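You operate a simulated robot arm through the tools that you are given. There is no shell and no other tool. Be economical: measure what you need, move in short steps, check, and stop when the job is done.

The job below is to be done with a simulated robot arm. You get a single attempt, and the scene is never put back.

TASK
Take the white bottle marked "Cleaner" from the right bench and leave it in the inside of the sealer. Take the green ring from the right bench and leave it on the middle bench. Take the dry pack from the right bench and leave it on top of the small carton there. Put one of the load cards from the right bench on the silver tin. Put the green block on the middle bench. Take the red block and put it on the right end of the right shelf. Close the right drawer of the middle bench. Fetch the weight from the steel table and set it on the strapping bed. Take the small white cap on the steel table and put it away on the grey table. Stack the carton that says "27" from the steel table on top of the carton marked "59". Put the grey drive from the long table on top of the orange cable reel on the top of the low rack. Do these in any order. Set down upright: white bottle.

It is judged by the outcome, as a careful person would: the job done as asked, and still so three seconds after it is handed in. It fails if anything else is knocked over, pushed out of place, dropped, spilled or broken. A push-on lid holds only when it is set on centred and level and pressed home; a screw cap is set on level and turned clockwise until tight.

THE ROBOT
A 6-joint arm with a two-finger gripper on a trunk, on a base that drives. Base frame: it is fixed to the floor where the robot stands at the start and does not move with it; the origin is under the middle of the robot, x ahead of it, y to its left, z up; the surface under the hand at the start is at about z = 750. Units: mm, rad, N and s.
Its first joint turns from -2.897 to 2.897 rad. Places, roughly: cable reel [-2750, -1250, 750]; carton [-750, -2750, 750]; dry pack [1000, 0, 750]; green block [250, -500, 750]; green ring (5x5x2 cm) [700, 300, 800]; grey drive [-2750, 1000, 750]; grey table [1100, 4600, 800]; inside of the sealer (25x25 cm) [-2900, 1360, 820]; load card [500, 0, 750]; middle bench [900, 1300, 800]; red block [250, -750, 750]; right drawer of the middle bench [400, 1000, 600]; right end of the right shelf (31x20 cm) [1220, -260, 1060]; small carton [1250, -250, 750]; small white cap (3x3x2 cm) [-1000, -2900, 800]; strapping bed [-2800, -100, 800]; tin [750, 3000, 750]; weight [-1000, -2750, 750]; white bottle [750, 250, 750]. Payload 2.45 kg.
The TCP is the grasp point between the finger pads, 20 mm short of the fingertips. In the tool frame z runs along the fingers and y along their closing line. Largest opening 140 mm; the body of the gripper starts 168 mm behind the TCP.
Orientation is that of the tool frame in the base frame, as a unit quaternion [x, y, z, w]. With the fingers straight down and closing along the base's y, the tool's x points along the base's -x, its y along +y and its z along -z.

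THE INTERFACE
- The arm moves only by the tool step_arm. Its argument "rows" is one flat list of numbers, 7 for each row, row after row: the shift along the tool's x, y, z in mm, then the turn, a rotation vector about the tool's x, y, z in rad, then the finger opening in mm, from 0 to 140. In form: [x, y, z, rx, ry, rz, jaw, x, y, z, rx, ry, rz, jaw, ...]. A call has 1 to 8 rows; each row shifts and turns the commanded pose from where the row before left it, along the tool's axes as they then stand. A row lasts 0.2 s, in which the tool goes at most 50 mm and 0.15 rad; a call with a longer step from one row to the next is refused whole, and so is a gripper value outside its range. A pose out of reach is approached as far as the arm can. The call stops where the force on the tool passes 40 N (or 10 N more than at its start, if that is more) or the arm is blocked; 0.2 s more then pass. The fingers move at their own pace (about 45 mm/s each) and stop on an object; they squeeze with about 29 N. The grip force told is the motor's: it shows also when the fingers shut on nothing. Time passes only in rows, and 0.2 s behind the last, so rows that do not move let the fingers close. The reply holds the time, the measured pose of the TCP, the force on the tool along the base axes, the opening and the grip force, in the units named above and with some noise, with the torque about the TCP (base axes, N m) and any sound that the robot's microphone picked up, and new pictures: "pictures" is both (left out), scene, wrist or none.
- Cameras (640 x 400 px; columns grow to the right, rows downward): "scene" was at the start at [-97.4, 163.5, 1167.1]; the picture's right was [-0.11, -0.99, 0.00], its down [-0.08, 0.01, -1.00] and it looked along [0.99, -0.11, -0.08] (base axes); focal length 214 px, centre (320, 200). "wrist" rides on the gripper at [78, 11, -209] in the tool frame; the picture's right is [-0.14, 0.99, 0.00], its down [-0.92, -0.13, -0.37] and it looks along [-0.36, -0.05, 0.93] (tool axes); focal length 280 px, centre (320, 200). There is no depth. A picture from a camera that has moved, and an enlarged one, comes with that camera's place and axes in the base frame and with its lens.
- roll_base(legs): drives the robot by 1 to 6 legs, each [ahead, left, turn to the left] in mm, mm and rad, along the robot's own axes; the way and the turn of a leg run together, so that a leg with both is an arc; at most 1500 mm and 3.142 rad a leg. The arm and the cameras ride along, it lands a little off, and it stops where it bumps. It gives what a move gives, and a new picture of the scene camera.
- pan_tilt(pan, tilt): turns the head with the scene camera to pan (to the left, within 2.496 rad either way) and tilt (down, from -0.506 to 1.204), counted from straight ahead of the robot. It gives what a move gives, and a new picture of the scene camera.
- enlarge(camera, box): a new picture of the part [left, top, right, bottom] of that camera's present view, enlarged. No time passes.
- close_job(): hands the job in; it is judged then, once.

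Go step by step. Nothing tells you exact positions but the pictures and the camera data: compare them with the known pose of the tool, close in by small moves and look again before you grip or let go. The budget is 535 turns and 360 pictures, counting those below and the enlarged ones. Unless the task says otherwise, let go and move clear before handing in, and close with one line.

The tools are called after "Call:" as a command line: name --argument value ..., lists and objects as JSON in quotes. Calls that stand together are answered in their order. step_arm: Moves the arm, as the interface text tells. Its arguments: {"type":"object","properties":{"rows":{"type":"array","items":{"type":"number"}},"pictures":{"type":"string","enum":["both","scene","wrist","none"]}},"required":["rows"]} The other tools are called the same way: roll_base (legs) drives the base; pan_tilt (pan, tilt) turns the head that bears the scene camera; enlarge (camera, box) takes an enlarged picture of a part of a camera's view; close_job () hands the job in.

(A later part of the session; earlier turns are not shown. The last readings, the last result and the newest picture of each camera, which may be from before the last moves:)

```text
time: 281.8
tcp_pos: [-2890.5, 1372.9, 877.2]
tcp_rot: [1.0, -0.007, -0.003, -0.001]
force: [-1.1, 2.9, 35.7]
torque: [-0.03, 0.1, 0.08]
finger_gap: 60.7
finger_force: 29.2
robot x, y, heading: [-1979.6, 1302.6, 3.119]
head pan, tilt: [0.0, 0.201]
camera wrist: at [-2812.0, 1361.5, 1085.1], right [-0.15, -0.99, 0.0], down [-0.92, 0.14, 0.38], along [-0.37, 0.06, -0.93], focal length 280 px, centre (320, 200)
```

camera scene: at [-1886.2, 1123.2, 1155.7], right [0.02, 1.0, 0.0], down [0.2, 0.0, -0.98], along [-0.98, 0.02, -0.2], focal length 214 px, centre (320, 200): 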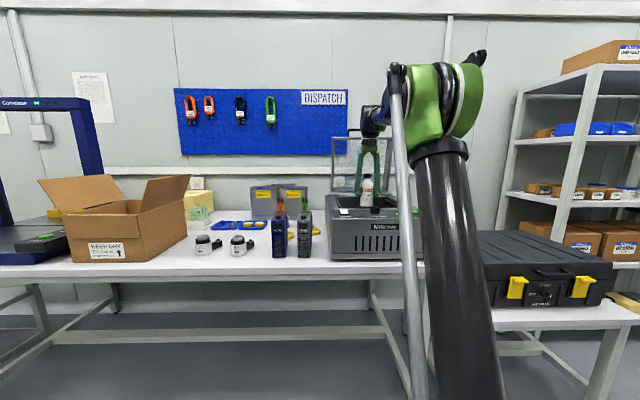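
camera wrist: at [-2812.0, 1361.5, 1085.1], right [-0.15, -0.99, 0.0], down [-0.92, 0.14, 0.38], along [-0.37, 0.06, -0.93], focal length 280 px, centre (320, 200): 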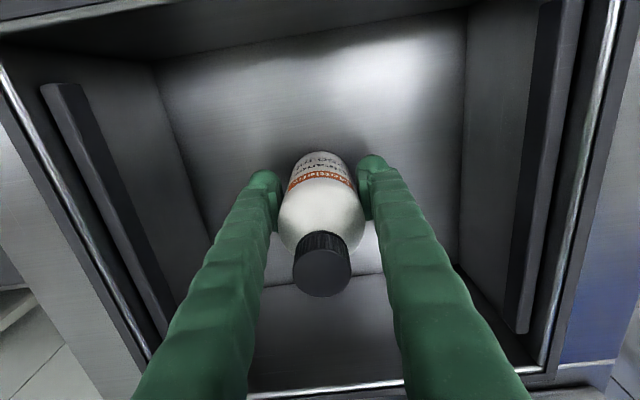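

Bottle is on the chamber floor. Releasing and rising straight up.

Call:
step_arm --rows '[0, 0, -1, 0, 0, 0, 56, 0, 0, 0, 0, 0, 0, 64, 0, 0, 0, 0, 0, 0, 80, 0, 0, 0, 0, 0, 0, 100, 0, 0, -25, 0, 0, 0, 100, 0, 0, -45, 0, 0, 0, 100, 0, 0, -45, 0, 0, 0, 100, 0, 0, -45, 0, 0, 0, 100]' --pictures "none"

Call:
step_arm --rows '[0, 0, -45, 0, 0, 0, 100, 0, 0, -40, 0, 0, 0, 100]' --pictures "both"

```text
time: 283.6
tcp_pos: [-2890.2, 1372.5, 1038.1]
tcp_rot: [1.0, -0.006, -0.003, -0.001]
force: [-0.2, -0.2, 0.0]
torque: [-0.01, -0.06, 0.0]
finger_gap: 100.0
finger_force: 0.1
robot x, y, heading: [-1979.9, 1302.4, 3.118]
head pan, tilt: [0.0, 0.201]
```

```text
time: 284.2
tcp_pos: [-2889.7, 1372.3, 1124.2]
tcp_rot: [1.0, -0.006, -0.003, 0.0]
force: [0.1, 0.4, 0.1]
torque: [-0.03, 0.0, 0.0]
finger_gap: 99.8
finger_force: 0.0
robot x, y, heading: [-1981.9, 1304.9, 3.121]
head pan, tilt: [0.0, 0.201]
camera scene: at [-1886.2, 1123.2, 1155.8], right [0.02, 1.0, 0.0], down [0.2, 0.0, -0.98], along [-0.98, 0.02, -0.2], focal length 214 px, centre (320, 200)
camera wrist: at [-2810.7, 1360.8, 1332.5], right [-0.15, -0.99, 0.0], down [-0.92, 0.14, 0.37], along [-0.37, 0.06, -0.93], focal length 280 px, centre (320, 200)
```

scene: 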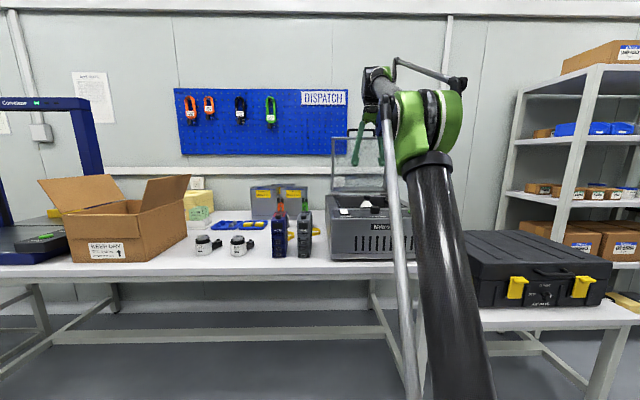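
wrist: 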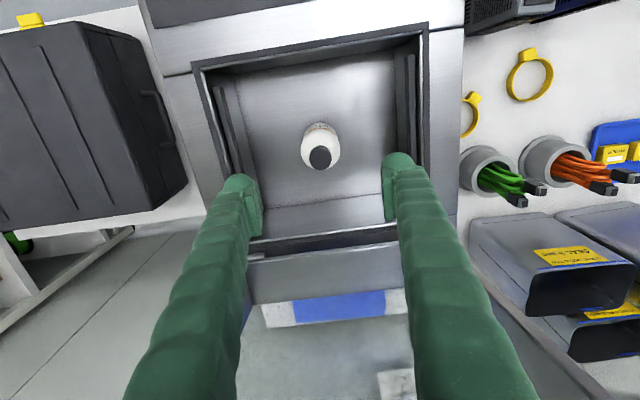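

Bottle stands upright in the sealer. Next the grey drive: I'll retract and shift over to it.

Call:
step_arm --rows '[46, 0, 0, 0, 0, 0, 110, 46, 0, 0, 0, 0, 0, 110, 46, 0, 0, 0, 0, 0, 110, 46, 0, 0, 0, 0, 0, 110]' --pictures "none"

Call:
roll_base --legs '[[0, 270, 0.02]]'

Call:
step_arm --rows '[0, 0, 0, 0, 0, 0, 100]' --pictures "wrist"

Call:
enlarge --camera "scene" --box '[240, 170, 440, 290]'

```text
time: 285.2
tcp_pos: [-2706.5, 1367.5, 1122.8]
tcp_rot: [1.0, -0.007, -0.003, -0.001]
force: [0.1, 0.8, -0.2]
torque: [-0.02, -0.11, 0.01]
finger_gap: 110.2
finger_force: 0.0
robot x, y, heading: [-1981.1, 1297.7, 3.119]
head pan, tilt: [0.0, 0.201]
```

```text
time: 287.1
tcp_pos: [-2712.0, 1074.7, 1122.7]
tcp_rot: [1.0, 0.005, -0.004, -0.001]
force: [0.5, 0.1, -0.4]
torque: [-0.03, -0.01, 0.01]
finger_gap: 110.0
finger_force: 0.1
robot x, y, heading: [-1985.6, 1029.7, 3.141]
head pan, tilt: [0.0, 0.201]
camera scene: at [-1885.3, 849.8, 1155.7], right [0.0, 1.0, 0.0], down [0.2, 0.0, -0.98], along [-0.98, 0.0, -0.2], focal length 214 px, centre (320, 200)
```

scene: 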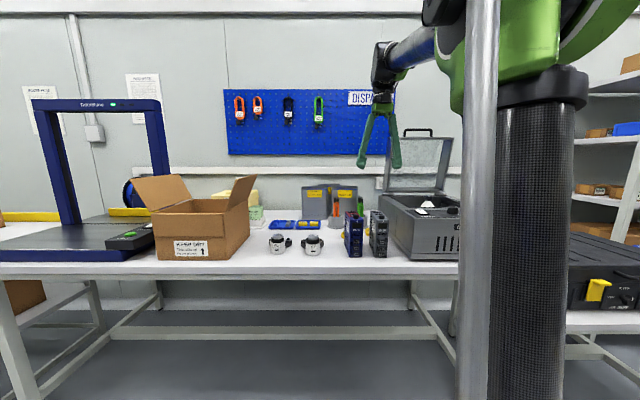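

```text
time: 287.5
tcp_pos: [-2711.7, 1075.6, 1122.9]
tcp_rot: [1.0, 0.005, -0.003, -0.001]
force: [-0.4, -0.4, 0.3]
torque: [0.01, 0.03, -0.01]
finger_gap: 100.1
finger_force: 0.0
robot x, y, heading: [-1983.2, 1026.1, 3.138]
head pan, tilt: [0.0, 0.201]
camera wrist: at [-2632.9, 1066.4, 1330.9], right [-0.13, -0.99, 0.0], down [-0.92, 0.12, 0.37], along [-0.37, 0.05, -0.93], focal length 280 px, centre (320, 200)
```

wrist: 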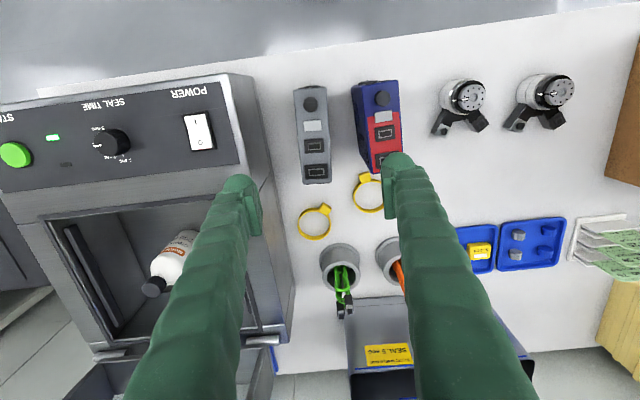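

```text
3.20 times, centred on (340, 230) of scene
camera zoom: at [-1885.3, 849.8, 1155.7], right [0.0, 1.0, 0.0], down [0.2, 0.0, -0.98], along [-0.98, 0.0, -0.2], focal length 686 px, centre (256, 104)
```

zoom: 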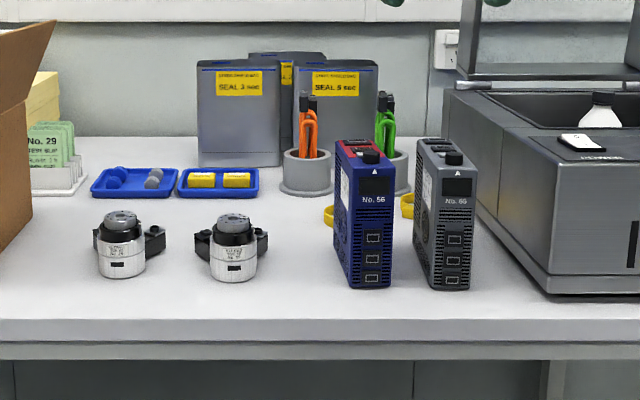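

The drive stands on the table (about z 780) with its top near z 943, centred near (−2698, 1084). Descending for a closer look with a narrow opening.

Call:
step_arm --rows '[12, -8.5, 0, 0, 0, 0, 68, 0, 0, 0, 0, 0, 0, 68, 0, 0, 45, 0, 0, 0, 68, 0, 0, 45, 0, 0, 0, 68, 0, 0, 40, 0, 0, 0, 68]' --pictures "wrist"

```text
time: 288.7
tcp_pos: [-2700.5, 1085.6, 991.3]
tcp_rot: [1.0, 0.006, -0.002, -0.001]
force: [0.6, 0.3, 0.3]
torque: [-0.01, -0.01, 0.01]
finger_gap: 67.9
finger_force: 0.0
robot x, y, heading: [-1983.8, 1027.6, 3.135]
head pan, tilt: [0.0, 0.201]
camera wrist: at [-2621.0, 1077.2, 1199.9], right [-0.13, -0.99, 0.0], down [-0.92, 0.12, 0.37], along [-0.37, 0.05, -0.93], focal length 280 px, centre (320, 200)
```

wrist: 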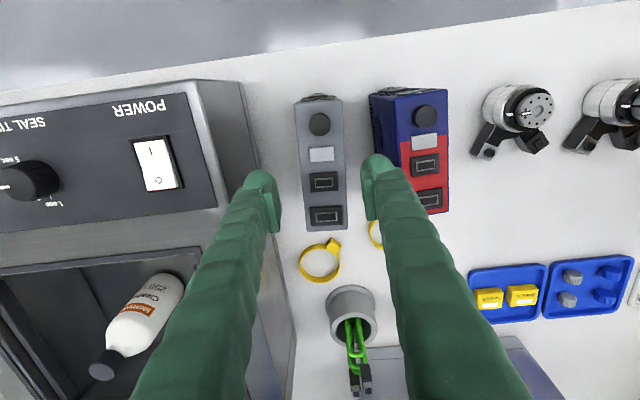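

Call:
step_arm --rows '[12, 2, 0, 0, 0, 0.078, 58, 0, 0, 20, 0, 0, 0, 58, 0, 0, 0, 0, 0, 0, 58]' --pictures "wrist"

Call:
enlarge --camera "wrist" --box '[240, 60, 460, 260]'

```text
time: 289.5
tcp_pos: [-2688.8, 1083.6, 971.2]
tcp_rot: [0.999, -0.034, -0.003, -0.001]
force: [-1.1, -0.1, 0.2]
torque: [0.01, 0.0, 0.01]
finger_gap: 58.1
finger_force: 0.0
robot x, y, heading: [-1983.1, 1030.2, 3.143]
head pan, tilt: [0.0, 0.201]
camera wrist: at [-2610.1, 1067.9, 1178.9], right [-0.2, -0.98, 0.0], down [-0.91, 0.19, 0.37], along [-0.37, 0.08, -0.93], focal length 280 px, centre (320, 200)
```

wrist: 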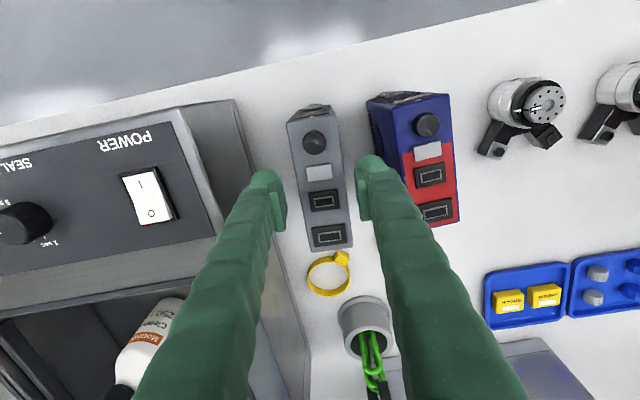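

```text
2.00 times, centred on (350, 160) of wrist
camera zoom: at [-2610.1, 1067.9, 1178.9], right [-0.2, -0.98, 0.0], down [-0.91, 0.19, 0.37], along [-0.37, 0.08, -0.93], focal length 561 px, centre (260, 280)
```

zoom: 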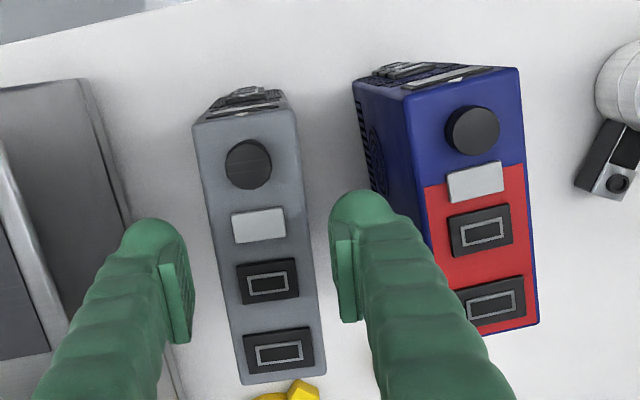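

Well aligned with good clearance. Descending and gripping the drive.

Call:
step_arm --rows '[2, 0, 30, 0, 0, 0, 58, 0, 0, 35, 0, 0, 0, 58, 0, 0, 35, 0, 0, 0, 58, 0, 0, 0, 0, 0, 0, 58]' --pictures "wrist"

```text
time: 290.5
tcp_pos: [-2688.5, 1080.8, 870.9]
tcp_rot: [0.999, -0.034, -0.003, -0.001]
force: [-0.6, -0.3, 0.5]
torque: [0.0, 0.02, 0.02]
finger_gap: 57.9
finger_force: 0.0
robot x, y, heading: [-1981.9, 1026.3, 3.14]
head pan, tilt: [0.0, 0.201]
camera wrist: at [-2609.7, 1065.4, 1079.2], right [-0.2, -0.98, 0.0], down [-0.91, 0.19, 0.37], along [-0.37, 0.08, -0.93], focal length 280 px, centre (320, 200)
```

wrist: 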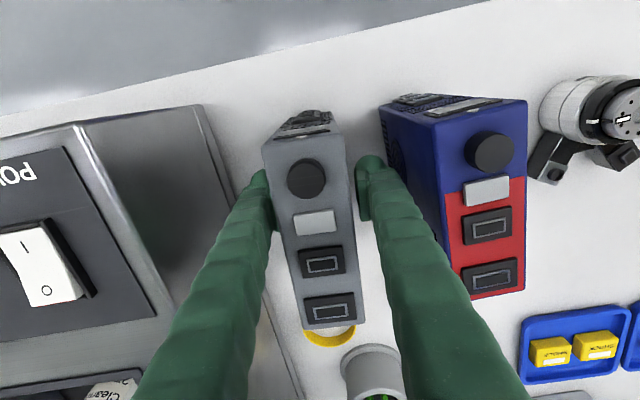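

Call:
step_arm --rows '[0, 0, 0, 0, 0, 0, 20, 0, 0, 0, 0, 0, 0, 20, 0, 0, 0, 0, 0, 0, 20, 0, 0, 0, 0, 0, 0, 20]' --pictures "none"

Call:
step_arm --rows '[0, 0, -10, 0, 0, 0, 20, 0, 0, -35, 0, 0, 0, 20, 0, 0, -45, 0, 0, 0, 20, 0, 0, -45, 0, 0, 0, 20, 0, 0, -45, 0, 0, 0, 20, 0, 0, -45, 0, 0, 0, 20]' --pictures "both"

```text
time: 291.5
tcp_pos: [-2687.7, 1082.5, 870.4]
tcp_rot: [0.999, -0.034, -0.002, -0.001]
force: [0.5, 2.4, -0.6]
torque: [0.05, 0.02, -0.04]
finger_gap: 45.6
finger_force: 28.5
robot x, y, heading: [-1984.4, 1023.3, 3.14]
head pan, tilt: [0.0, 0.201]
```

```text
time: 292.9
tcp_pos: [-2687.2, 1080.0, 1096.2]
tcp_rot: [0.999, -0.034, -0.003, 0.0]
force: [0.7, -0.6, -9.3]
torque: [0.01, -0.13, -0.01]
finger_gap: 45.7
finger_force: 29.3
robot x, y, heading: [-1985.5, 1027.4, 3.141]
head pan, tilt: [0.0, 0.201]
camera scene: at [-1885.7, 849.8, 1155.8], right [0.0, 1.0, 0.0], down [0.2, 0.0, -0.98], along [-0.98, 0.0, -0.2], focal length 214 px, centre (320, 200)
camera wrist: at [-2608.8, 1063.9, 1305.2], right [-0.2, -0.98, 0.0], down [-0.91, 0.19, 0.37], along [-0.37, 0.08, -0.93], focal length 280 px, centre (320, 200)
```

scene: 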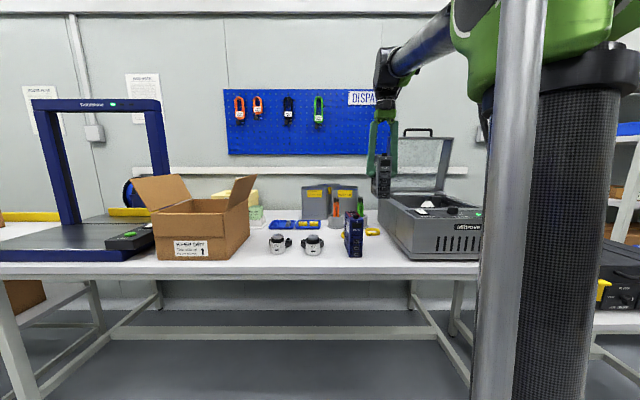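
wrist: 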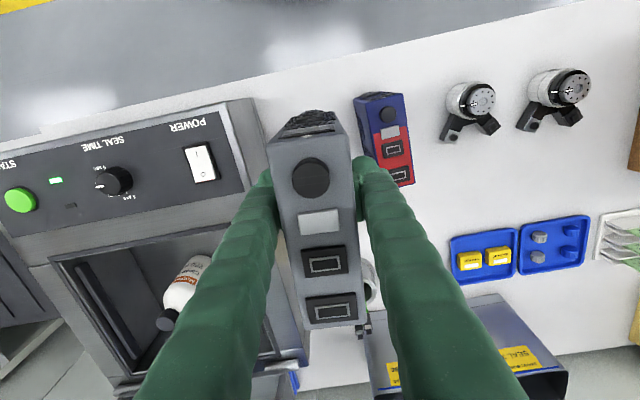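

Drive held. I'll back away from the table and travel along to the low rack with the cable reel.

Call:
roll_base --legs '[[-650, 0, 0], [0, 1150, 0], [0, 1100, 0]]'

```text
time: 307.3
tcp_pos: [-1995.0, -1180.1, 1095.7]
tcp_rot: [1.0, -0.019, -0.003, -0.001]
force: [0.5, 0.0, -9.0]
torque: [0.0, -0.13, 0.02]
finger_gap: 45.7
finger_force: 28.9
robot x, y, heading: [-1294.3, -1212.7, -3.11]
head pan, tilt: [0.0, 0.201]
camera scene: at [-1186.5, -1384.5, 1155.8], right [-0.03, 1.0, 0.0], down [0.2, 0.01, -0.98], along [-0.98, -0.03, -0.2], focal length 214 px, centre (320, 200)
```

scene: 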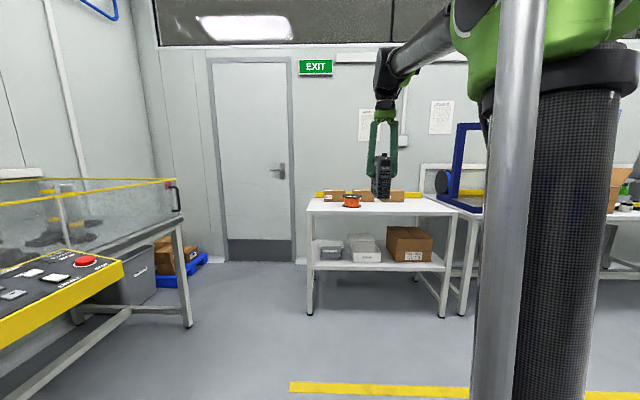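

Call:
enlarge --camera "scene" --box '[290, 160, 470, 280]'

Call:
enlarge --camera "scene" --box '[310, 180, 400, 230]'

```text
3.33 times, centred on (380, 220) of scene
camera zoom: at [-1186.5, -1384.5, 1155.8], right [-0.03, 1.0, 0.0], down [0.2, 0.01, -0.98], along [-0.98, -0.03, -0.2], focal length 715 px, centre (120, 133)
```

zoom: 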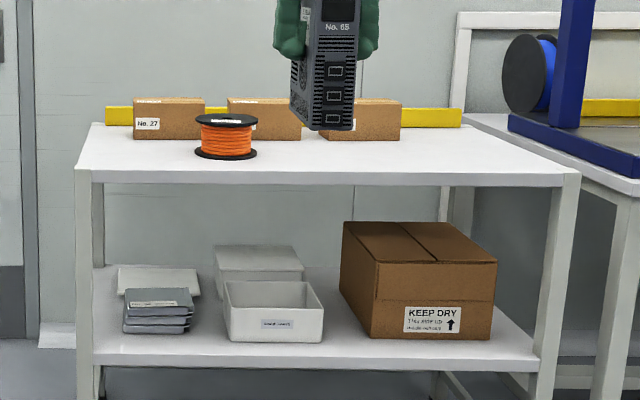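

```text
7.11 times, centred on (355, 205) of scene
camera zoom: at [-1186.5, -1384.5, 1155.8], right [-0.03, 1.0, 0.0], down [0.2, 0.01, -0.98], along [-0.98, -0.03, -0.2], focal length 1525 px, centre (71, 164)
```

zoom: 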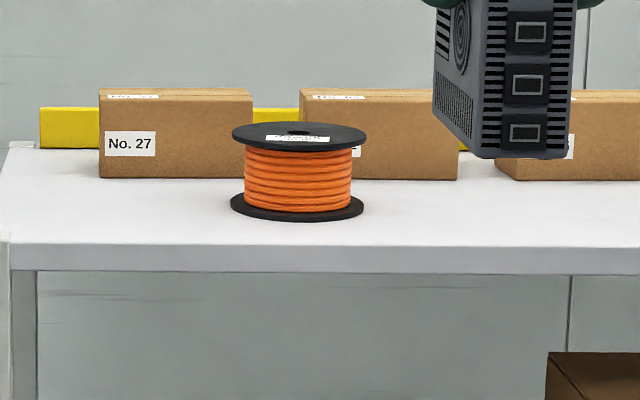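

Call:
roll_base --legs '[[430, 0, -0.03]]'

Call:
step_arm --rows '[0, 0, 0, 0, 0, 0, 20]' --pictures "wrist"

```text
time: 309.9
tcp_pos: [-2424.6, -1172.8, 1096.9]
tcp_rot: [1.0, -0.03, -0.003, 0.0]
force: [0.8, -0.1, -9.0]
torque: [-0.01, -0.14, 0.01]
finger_gap: 45.7
finger_force: 29.1
robot x, y, heading: [-1719.2, -1218.3, -3.132]
head pan, tilt: [0.0, 0.201]
camera scene: at [-1621.8, -1394.9, 1155.8], right [-0.01, 1.0, 0.0], down [0.2, 0.0, -0.98], along [-0.98, -0.01, -0.2], focal length 214 px, centre (320, 200)
```

scene: 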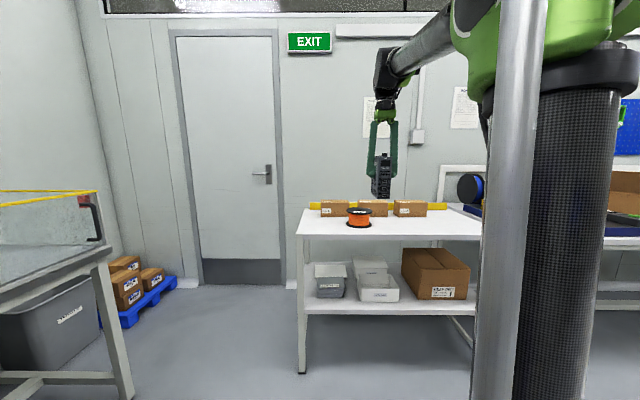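

```text
time: 310.3
tcp_pos: [-2424.7, -1173.5, 1095.6]
tcp_rot: [1.0, -0.029, -0.002, -0.001]
force: [-0.1, -0.2, -9.1]
torque: [-0.01, -0.11, 0.02]
finger_gap: 45.6
finger_force: 28.9
robot x, y, heading: [-1718.8, -1219.1, -3.134]
head pan, tilt: [0.0, 0.201]
camera wrist: at [-2346.9, -1187.8, 1304.5], right [-0.2, -0.98, 0.0], down [-0.91, 0.18, 0.37], along [-0.37, 0.07, -0.93], focal length 280 px, centre (320, 200)
```

wrist: 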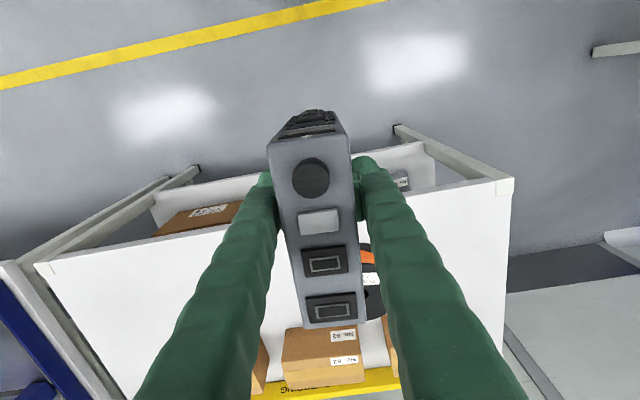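

Call:
step_arm --rows '[45, 12, 0, 0, 0, 0, 20, 45, 12, 0, 0, 0, 0, 20, 45, 12, 0, 0, 0, 0, 20]' --pictures "wrist"

```text
time: 311.1
tcp_pos: [-2292.5, -1215.4, 1098.5]
tcp_rot: [1.0, -0.029, -0.003, 0.0]
force: [-0.5, 0.4, -9.2]
torque: [0.0, -0.22, -0.01]
finger_gap: 45.8
finger_force: 29.3
robot x, y, heading: [-1721.8, -1220.2, -3.137]
head pan, tilt: [0.0, 0.201]
camera wrist: at [-2215.1, -1230.0, 1306.2], right [-0.2, -0.98, 0.0], down [-0.91, 0.18, 0.37], along [-0.37, 0.07, -0.93], focal length 280 px, centre (320, 200)
```

wrist: 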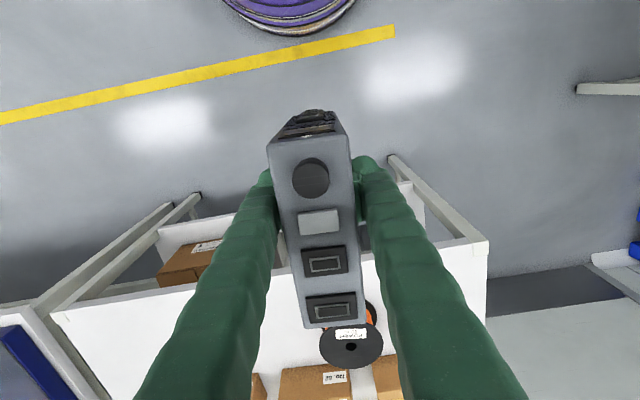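

Call:
step_arm --rows '[-20, 0, 45, 0, 0, 0, 20, -20, 0, 45, 0, 0, 0, 20, 0, 0, 10, 0, 0, 0, 20]' --pictures "wrist"

```text
time: 311.9
tcp_pos: [-2334.3, -1215.2, 996.5]
tcp_rot: [1.0, -0.03, -0.003, 0.0]
force: [-0.1, 0.0, -9.6]
torque: [-0.01, -0.1, 0.02]
finger_gap: 45.7
finger_force: 28.6
robot x, y, heading: [-1722.0, -1224.2, -3.13]
head pan, tilt: [0.0, 0.201]
camera wrist: at [-2255.5, -1229.6, 1204.8], right [-0.2, -0.98, 0.0], down [-0.91, 0.18, 0.37], along [-0.37, 0.07, -0.93], focal length 280 px, centre (320, 200)
```

wrist: 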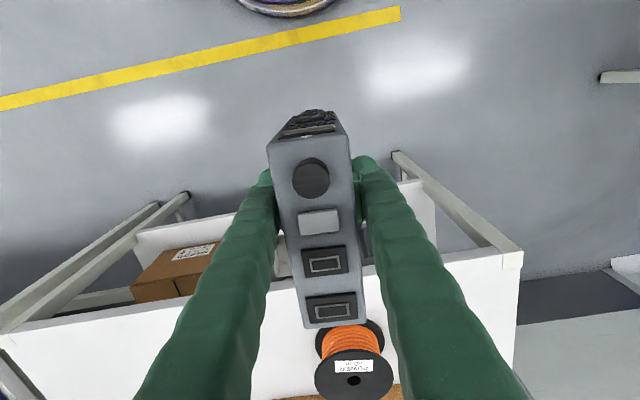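

Reel top centre triangulates to (−2739, −1196, 863). I'll rise, drive closer and position the drive over it.

Call:
step_arm --rows '[0, 0, -45, 0, 0, 0, 20, 0, 0, -45, 0, 0, 0, 20]' --pictures "none"

Call:
roll_base --legs '[[220, 0, -0.008]]'

```text
time: 312.5
tcp_pos: [-2335.0, -1215.8, 1087.3]
tcp_rot: [1.0, -0.03, -0.003, -0.002]
force: [0.0, 0.1, -10.1]
torque: [0.01, -0.12, -0.03]
finger_gap: 45.9
finger_force: 29.2
robot x, y, heading: [-1720.7, -1218.2, -3.136]
head pan, tilt: [0.0, 0.201]
```

```text
time: 314.2
tcp_pos: [-2556.9, -1212.4, 1086.7]
tcp_rot: [0.999, -0.034, -0.002, -0.001]
force: [0.1, 1.6, -9.0]
torque: [-0.02, -0.13, 0.0]
finger_gap: 45.8
finger_force: 28.8
robot x, y, heading: [-1941.6, -1221.4, -3.141]
head pan, tilt: [0.0, 0.201]
camera scene: at [-1844.2, -1396.9, 1155.8], right [0.0, 1.0, 0.0], down [0.2, 0.0, -0.98], along [-0.98, 0.0, -0.2], focal length 214 px, centre (320, 200)
```

scene: 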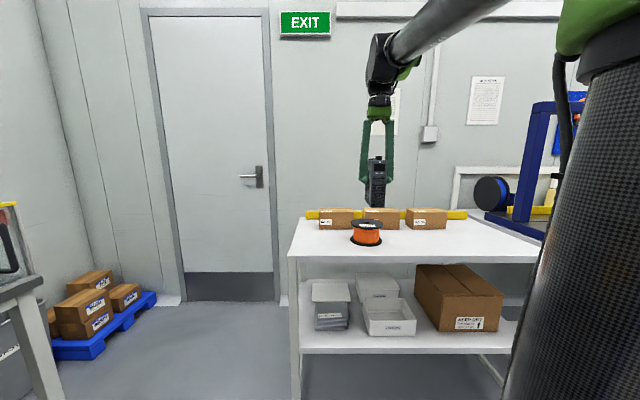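

Call:
step_arm --rows '[-44.5, -1, 0, 0, 0, 0, 20, -44.5, -1, 0, 0, 0, 0, 20, -44.5, -1, 0, 0, 0, 0, 20, -44.5, -1, 0, 0, 0, 0, 20, 0, 0, 40, 0, 0, 0, 20, 0, 0, 40, 0, 0, 0, 20, 0, 0, 0, 0, 0, 0, 20]' --pictures "both"

Call:
enlarge --camera "scene" --box '[320, 140, 440, 260]'

```text
time: 315.8
tcp_pos: [-2733.1, -1195.6, 1007.7]
tcp_rot: [0.999, -0.035, -0.002, 0.0]
force: [0.5, -0.8, -9.6]
torque: [-0.01, -0.12, -0.01]
finger_gap: 45.7
finger_force: 28.6
robot x, y, heading: [-1941.9, -1223.1, -3.143]
head pan, tilt: [0.0, 0.201]
camera scene: at [-1844.4, -1396.9, 1155.8], right [0.0, 1.0, 0.0], down [0.2, 0.0, -0.98], along [-0.98, 0.0, -0.2], focal length 214 px, centre (320, 200)
camera wrist: at [-2655.3, -1211.5, 1215.5], right [-0.2, -0.98, 0.0], down [-0.91, 0.19, 0.37], along [-0.37, 0.08, -0.93], focal length 280 px, centre (320, 200)
```

scene: 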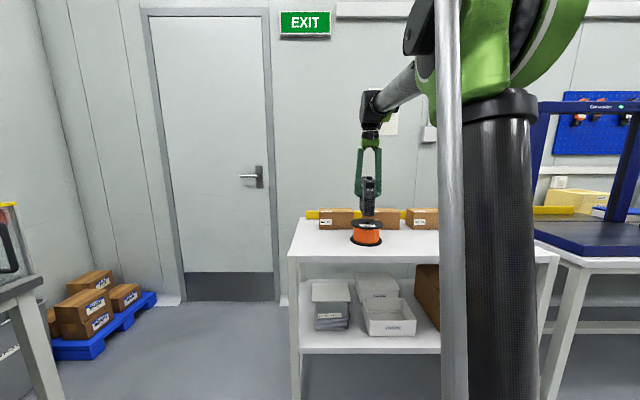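
wrist: 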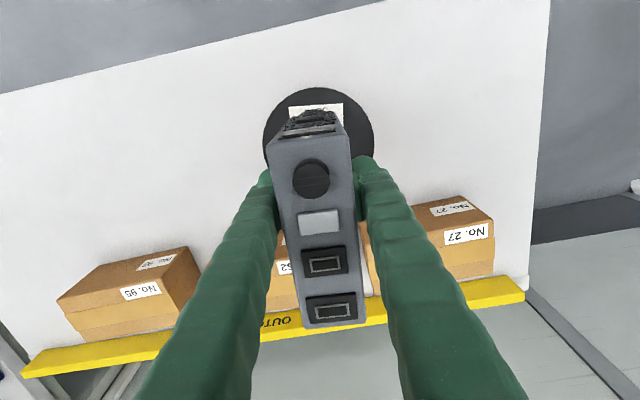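

```text
3.33 times, centred on (380, 200) of scene
camera zoom: at [-1844.4, -1396.9, 1155.8], right [0.0, 1.0, 0.0], down [0.2, 0.0, -0.98], along [-0.98, 0.0, -0.2], focal length 715 px, centre (120, 200)
```

zoom: 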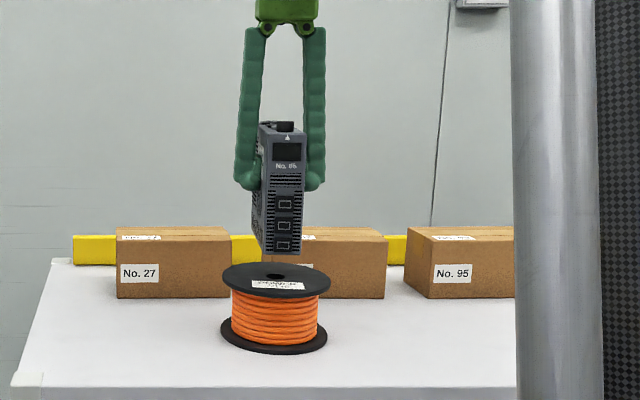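

Call:
step_arm --rows '[6, -1, 25, 0, 0, 0, 20, 0, 0, 22, 0, 0, 0, 20, 0, 0, 0, 0, 0, 0, 20]' --pictures "both"

Call:
enlarge --camera "scene" --box '[320, 140, 440, 260]'

```text
time: 316.6
tcp_pos: [-2726.6, -1194.8, 964.2]
tcp_rot: [0.999, -0.034, -0.003, -0.001]
force: [1.7, 3.4, 31.6]
torque: [-0.05, 0.02, -0.02]
finger_gap: 45.8
finger_force: 29.6
robot x, y, heading: [-1939.9, -1223.0, 3.142]
head pan, tilt: [0.0, 0.201]
camera scene: at [-1843.0, -1396.8, 1155.7], right [0.0, 1.0, 0.0], down [0.2, 0.0, -0.98], along [-0.98, 0.0, -0.2], focal length 214 px, centre (320, 200)
camera wrist: at [-2648.9, -1209.8, 1171.1], right [-0.2, -0.98, 0.0], down [-0.91, 0.19, 0.38], along [-0.37, 0.08, -0.93], focal length 280 px, centre (320, 200)
```

scene: 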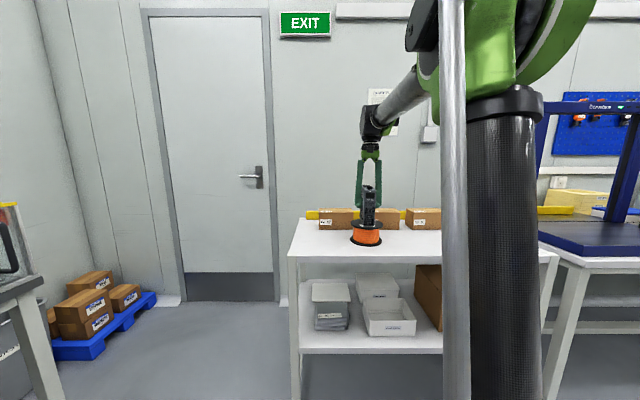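
wrist: 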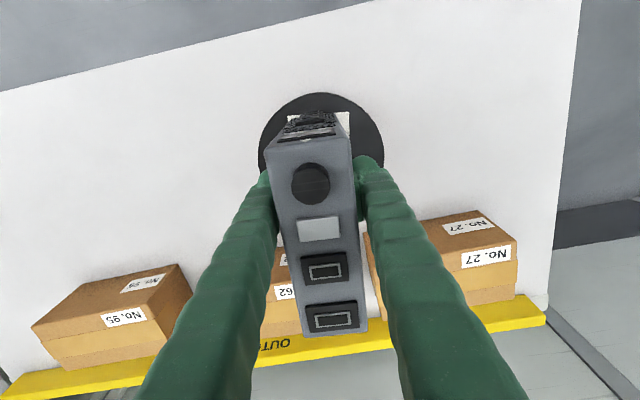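

```text
3.33 times, centred on (380, 200) of scene
camera zoom: at [-1843.0, -1396.8, 1155.7], right [0.0, 1.0, 0.0], down [0.2, 0.0, -0.98], along [-0.98, 0.0, -0.2], focal length 715 px, centre (120, 200)
```

zoom: 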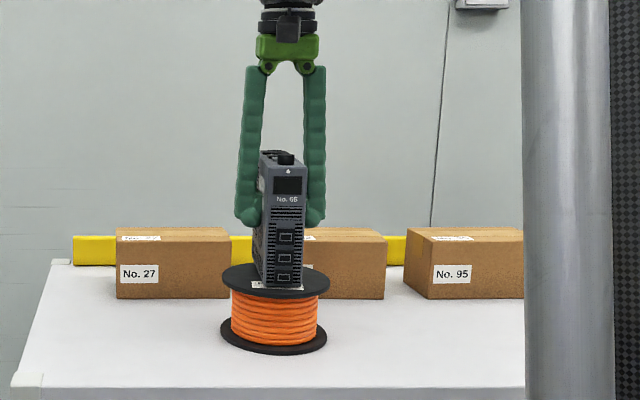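

Contact, but the drive sits about 20 mm too far back on the reel. I'll lift slightly, shift, and set it down centred.

Call:
step_arm --rows '[0, 0, -10, 0, 0, 0, 20, 21, 1.6, 0, 0, 0, 0, 20, 0, 0, 0, 0, 0, 0, 20]' --pictures "wrist"

Call:
enlarge --camera "scene" --box '[330, 180, 410, 250]'

```text
time: 317.4
tcp_pos: [-2706.7, -1198.5, 970.2]
tcp_rot: [0.999, -0.034, -0.003, 0.0]
force: [-0.4, 0.1, -9.5]
torque: [-0.02, -0.14, 0.0]
finger_gap: 45.7
finger_force: 29.1
robot x, y, heading: [-1938.9, -1218.6, -3.144]
head pan, tilt: [0.0, 0.201]
camera wrist: at [-2628.9, -1214.0, 1178.7], right [-0.2, -0.98, 0.0], down [-0.91, 0.19, 0.37], along [-0.37, 0.08, -0.93], focal length 280 px, centre (320, 200)
```

wrist: 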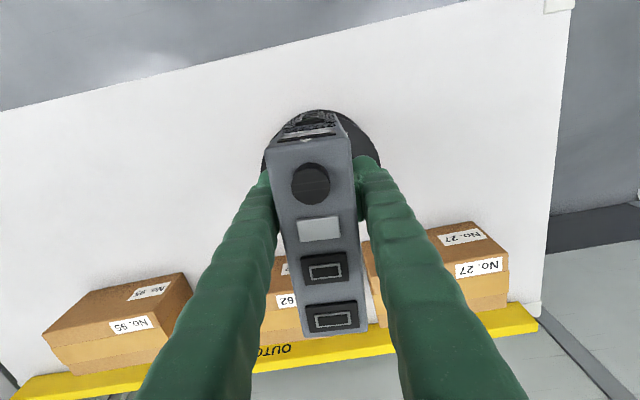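

```text
5.71 times, centred on (370, 215) of scene
camera zoom: at [-1844.4, -1396.9, 1155.8], right [0.0, 1.0, 0.0], down [0.2, 0.0, -0.98], along [-0.98, 0.0, -0.2], focal length 1226 px, centre (34, 114)
```

zoom: 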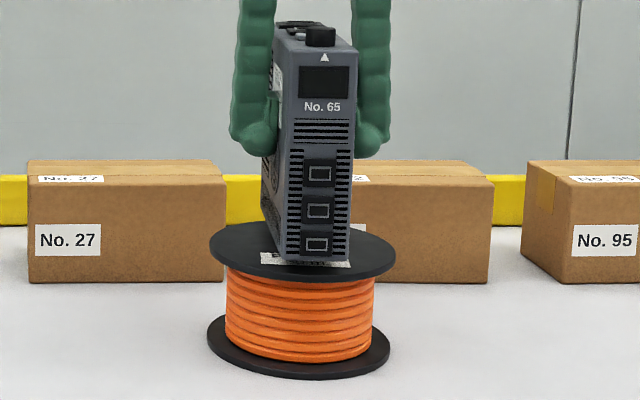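

Call:
step_arm --rows '[0, 0, 4, 0, 0, 0, 20, 0, 0, 0, 0, 0, 0, 20]' --pictures "none"

Call:
step_arm --rows '[0, 0, 2, 0, 0, 0, 20, 0, 0, 0, 0, 0, 0, 20]' --pictures "none"

```text
time: 318.0
tcp_pos: [-2707.0, -1199.4, 966.7]
tcp_rot: [0.999, -0.033, -0.003, -0.001]
force: [-0.5, -0.6, -8.9]
torque: [0.0, -0.08, -0.02]
finger_gap: 45.9
finger_force: 28.9
robot x, y, heading: [-1942.3, -1219.3, -3.137]
head pan, tilt: [0.0, 0.201]
```

```text
time: 318.6
tcp_pos: [-2705.8, -1197.8, 965.4]
tcp_rot: [0.999, -0.034, -0.003, 0.0]
force: [0.1, -0.1, -9.0]
torque: [0.01, -0.11, -0.03]
finger_gap: 45.7
finger_force: 29.4
robot x, y, heading: [-1938.9, -1224.9, -3.147]
head pan, tilt: [0.0, 0.201]
```

Call:
step_arm --rows '[0, 0, 2, 0, 0, 0, 20, 0, 0, 0, 0, 0, 0, 20]' --pictures "none"

Call:
step_arm --rows '[0, 0, 1.5, 0, 0, 0, 20, 0, 0, 0, 0, 0, 0, 20]' --pictures "none"

```text
time: 319.2
tcp_pos: [-2706.2, -1198.8, 963.4]
tcp_rot: [0.999, -0.033, -0.003, -0.001]
force: [-0.1, 0.4, -3.1]
torque: [-0.06, 0.39, -0.05]
finger_gap: 45.5
finger_force: 28.8
robot x, y, heading: [-1944.0, -1217.4, -3.141]
head pan, tilt: [0.0, 0.201]
```

```text
time: 319.8
tcp_pos: [-2706.8, -1197.8, 961.9]
tcp_rot: [0.999, -0.034, -0.004, -0.001]
force: [-8.2, 1.4, 31.5]
torque: [-0.14, -0.2, 0.01]
finger_gap: 45.8
finger_force: 29.1
robot x, y, heading: [-1940.0, -1218.6, -3.142]
head pan, tilt: [0.0, 0.201]
```

Fully seated. Releasing gently and rising.

Call:
step_arm --rows '[0, 0, -1, 0, 0, 0, 44, 0, 0, 0, 0, 0, 0, 50, 0, 0, 0, 0, 0, 0, 60, 0, 0, 0, 0, 0, 0, 66, 0, 0, -20, 0, 0, 0, 66, 0, 0, -45, 0, 0, 0, 66, 0, 0, -45, 0, 0, 0, 66, 0, 0, -45, 0, 0, 0, 66]' --pictures "both"

Call:
enlarge --camera "scene" --box '[330, 180, 410, 250]'

```text
time: 321.6
tcp_pos: [-2709.1, -1201.0, 1117.8]
tcp_rot: [0.999, -0.034, -0.003, -0.002]
force: [0.1, 0.9, 0.3]
torque: [-0.01, -0.01, -0.01]
finger_gap: 65.7
finger_force: 0.1
robot x, y, heading: [-1943.4, -1224.2, -3.144]
head pan, tilt: [0.0, 0.201]
camera scene: at [-1844.1, -1396.9, 1155.7], right [0.0, 1.0, 0.0], down [0.2, 0.0, -0.98], along [-0.98, 0.0, -0.2], focal length 214 px, centre (320, 200)
camera wrist: at [-2629.9, -1216.0, 1326.4], right [-0.2, -0.98, 0.0], down [-0.91, 0.19, 0.37], along [-0.37, 0.08, -0.93], focal length 280 px, centre (320, 200)
```

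scene: 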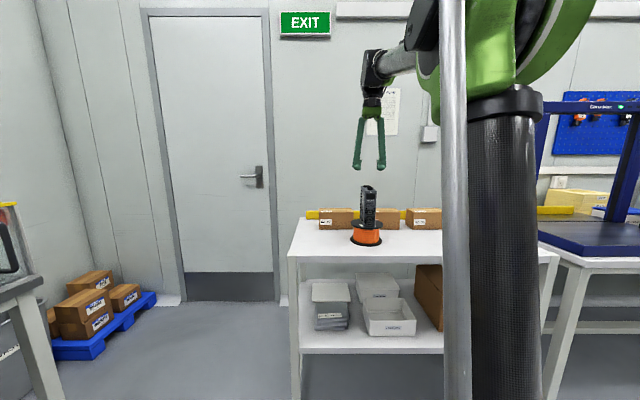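
wrist: 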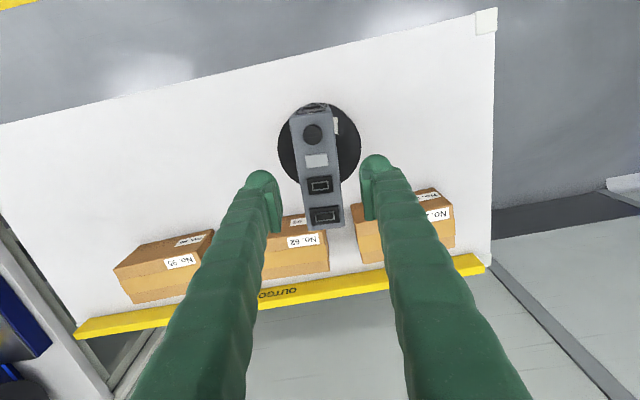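

```text
5.71 times, centred on (370, 215) of scene
camera zoom: at [-1844.1, -1396.9, 1155.7], right [0.0, 1.0, 0.0], down [0.2, 0.0, -0.98], along [-0.98, 0.0, -0.2], focal length 1226 px, centre (34, 114)
```

zoom: 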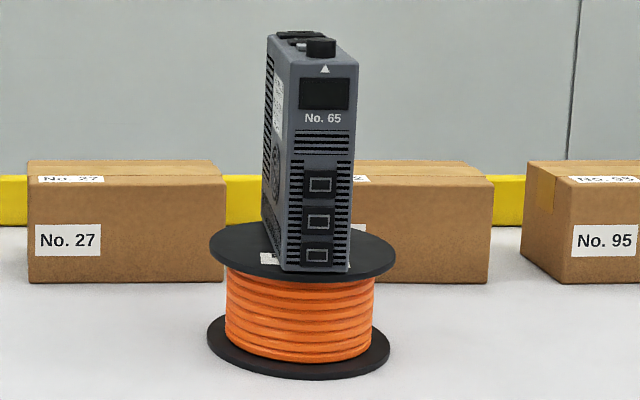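

The drive is on the reel. Now to the steel table: back away and turn to face it.

Call:
roll_base --legs '[[-900, 0, 0], [0, 0, 1.571]]'

Call:
pan_tilt --pan 0.0 --tilt 0.25

```text
time: 330.1
tcp_pos: [-1089.4, -1986.3, 1118.3]
tcp_rot: [0.736, 0.678, -0.003, 0.002]
force: [0.5, -0.4, 0.2]
torque: [0.03, -0.03, 0.0]
finger_gap: 65.9
finger_force: 0.1
robot x, y, heading: [-1057.8, -1221.6, -1.586]
head pan, tilt: [0.0, 0.201]
camera scene: at [-880.2, -1128.1, 1155.7], right [-1.0, 0.01, 0.0], down [0.0, 0.2, -0.98], along [-0.01, -0.98, -0.2], focal length 214 px, centre (320, 200)
```

scene: 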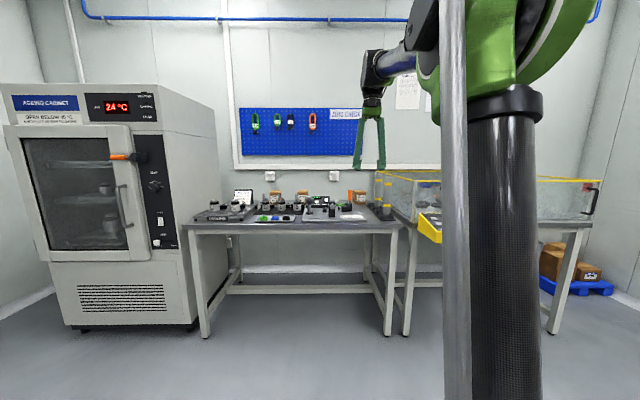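

```text
time: 330.7
tcp_pos: [-1089.8, -1986.5, 1118.9]
tcp_rot: [0.735, 0.678, -0.003, 0.002]
force: [0.1, 0.0, -0.9]
torque: [0.01, -0.02, 0.0]
finger_gap: 65.9
finger_force: 0.2
robot x, y, heading: [-1058.9, -1217.6, -1.588]
head pan, tilt: [0.0, 0.25]
camera scene: at [-880.2, -1128.3, 1151.2], right [-1.0, 0.01, 0.0], down [0.0, 0.25, -0.97], along [-0.01, -0.97, -0.25], focal length 214 px, centre (320, 200)
```

scene: 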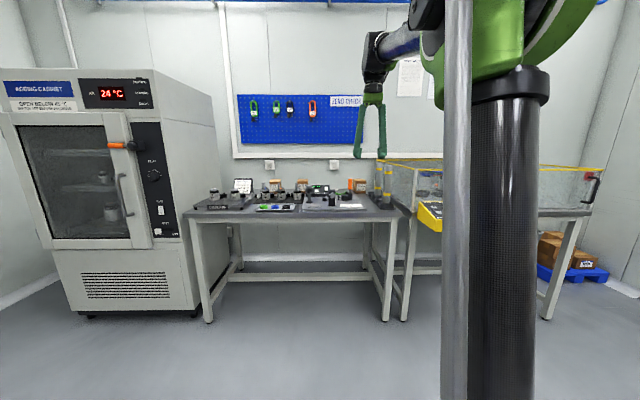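

Call:
enlarge --camera "scene" --box '[180, 160, 300, 230]'

Call:
enlarge --camera "scene" --box '[290, 160, 410, 230]'

```text
5.33 times, centred on (240, 195) of scene
camera zoom: at [-880.2, -1128.3, 1151.2], right [-1.0, 0.01, 0.0], down [0.0, 0.25, -0.97], along [-0.01, -0.97, -0.25], focal length 1144 px, centre (747, 227)
```

zoom: 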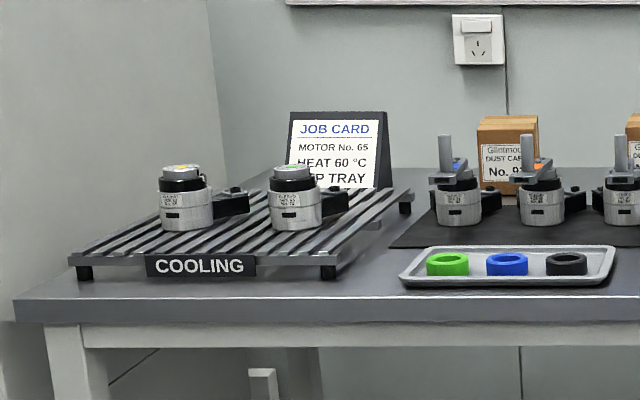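

```text
5.33 times, centred on (350, 195) of scene
camera zoom: at [-880.2, -1128.3, 1151.2], right [-1.0, 0.01, 0.0], down [0.0, 0.25, -0.97], along [-0.01, -0.97, -0.25], focal length 1144 px, centre (160, 227)
```

zoom: 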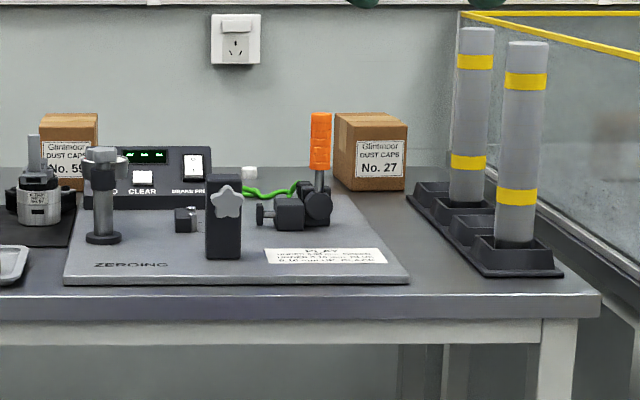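

Call:
roll_base --legs '[[700, 0, 0.015]]'

Call:
step_arm --rows '[0, 0, 0, 0, 0, 0, 66]' --pictures "wrist"

Call:
enlarge --camera "scene" --box '[250, 180, 490, 340]'

```text
time: 334.6
tcp_pos: [-1077.9, -2705.1, 1118.4]
tcp_rot: [0.729, 0.684, -0.003, 0.002]
force: [0.2, 0.6, 0.0]
torque: [-0.01, 0.0, 0.0]
finger_gap: 65.8
finger_force: 0.0
robot x, y, heading: [-1063.3, -1937.4, -1.569]
head pan, tilt: [0.0, 0.25]
camera scene: at [-885.5, -1842.8, 1151.2], right [-1.0, 0.0, 0.0], down [0.0, 0.25, -0.97], along [0.0, -0.97, -0.25], focal length 214 px, centre (320, 200)
```

scene: 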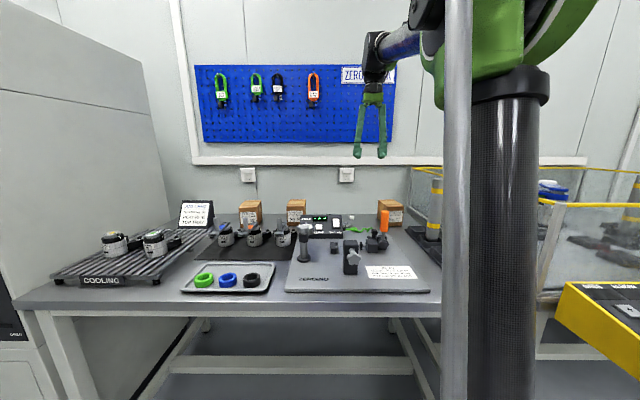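

```text
time: 335.0
tcp_pos: [-1077.3, -2705.2, 1117.6]
tcp_rot: [0.729, 0.685, -0.004, 0.001]
force: [0.1, 0.4, 0.1]
torque: [0.01, 0.02, 0.02]
finger_gap: 65.9
finger_force: 0.0
robot x, y, heading: [-1062.6, -1939.2, -1.559]
head pan, tilt: [0.0, 0.25]
camera wrist: at [-1062.2, -2625.0, 1325.9], right [0.98, -0.2, 0.0], down [-0.19, -0.91, 0.37], along [-0.08, -0.37, -0.93], focal length 280 px, centre (320, 200)
```

wrist: 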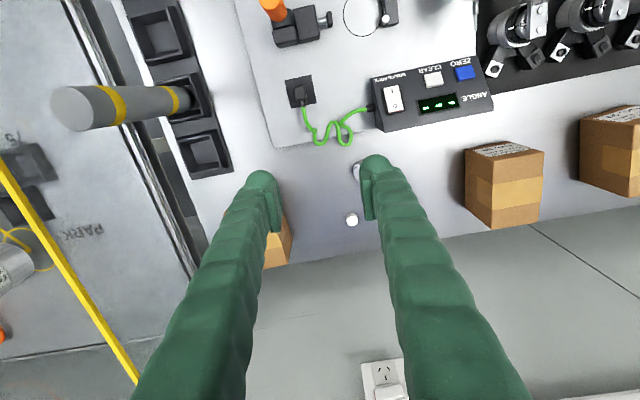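

```text
2.50 times, centred on (370, 260) of scene
camera zoom: at [-885.5, -1842.8, 1151.2], right [-1.0, 0.0, 0.0], down [0.0, 0.25, -0.97], along [0.0, -0.97, -0.25], focal length 536 px, centre (195, 50)
```

zoom: 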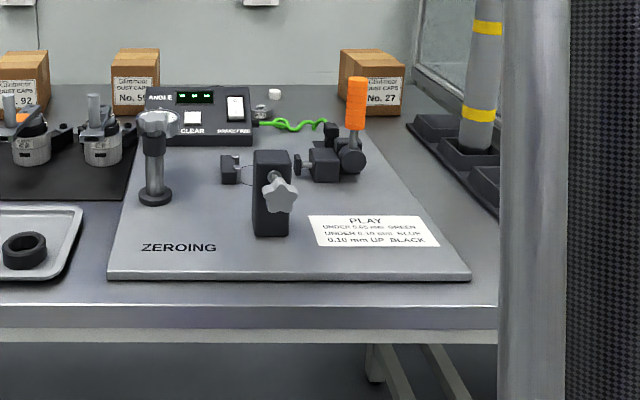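

I see carton 27, a small white cap and a silver weight by the angle box, and carton 59 to the right in the wrist view. I'll centre on carton 27 with wider fingers.

Call:
step_arm --rows '[0, -40, 0, 0, 0, -0.062, 130, 0, -40, 0, 0, 0, 0, 130, 0, 0, 0, 0, 0, 0, 130]' --pictures "wrist"

```text
time: 335.8
tcp_pos: [-1158.6, -2702.6, 1118.3]
tcp_rot: [0.708, 0.706, -0.002, 0.002]
force: [-0.3, -0.7, 0.9]
torque: [0.02, 0.0, -0.03]
finger_gap: 130.4
finger_force: 0.1
robot x, y, heading: [-1061.1, -1938.3, -1.569]
head pan, tilt: [0.0, 0.25]
camera wrist: at [-1147.2, -2622.0, 1326.2], right [0.99, -0.14, 0.0], down [-0.13, -0.92, 0.37], along [-0.05, -0.37, -0.93], focal length 280 px, centre (320, 200)
```

wrist: 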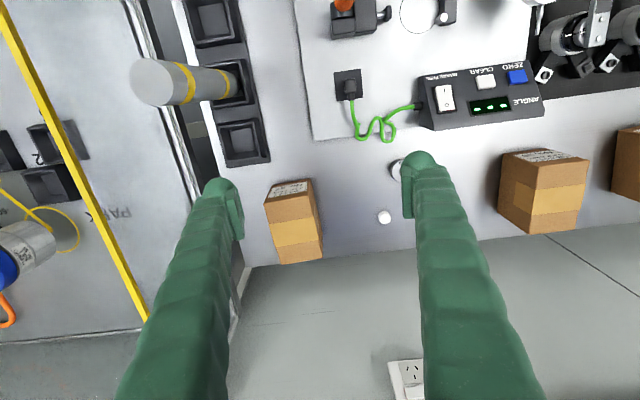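

Call:
enlarge --camera "wrist" --box '[240, 140, 440, 280]'

Call:
enlarge --camera "wrist" --box '[440, 100, 640, 260]'

```text
2.86 times, centred on (340, 210) of wrist
camera zoom: at [-1147.2, -2622.0, 1326.2], right [0.99, -0.14, 0.0], down [-0.13, -0.92, 0.37], along [-0.05, -0.37, -0.93], focal length 801 px, centre (263, 171)
```

zoom: 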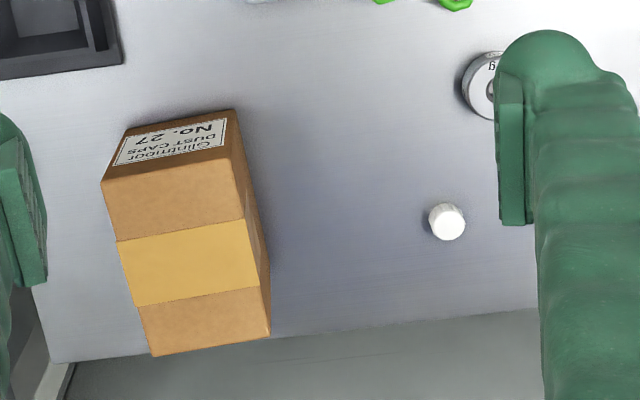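

```text
2.50 times, centred on (540, 180) of wrist
camera zoom: at [-1147.2, -2622.0, 1326.2], right [0.99, -0.14, 0.0], down [-0.13, -0.92, 0.37], along [-0.05, -0.37, -0.93], focal length 701 px, centre (-230, 250)
```

zoom: 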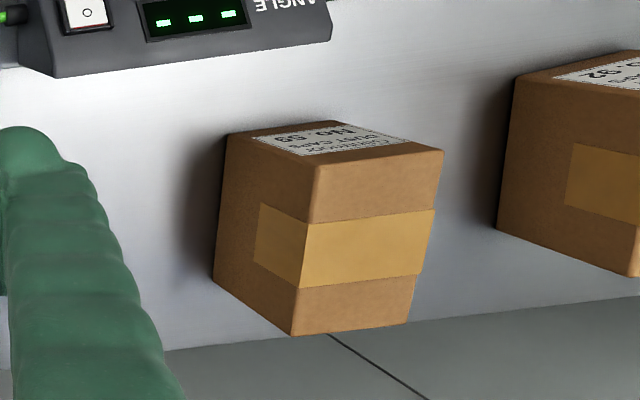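

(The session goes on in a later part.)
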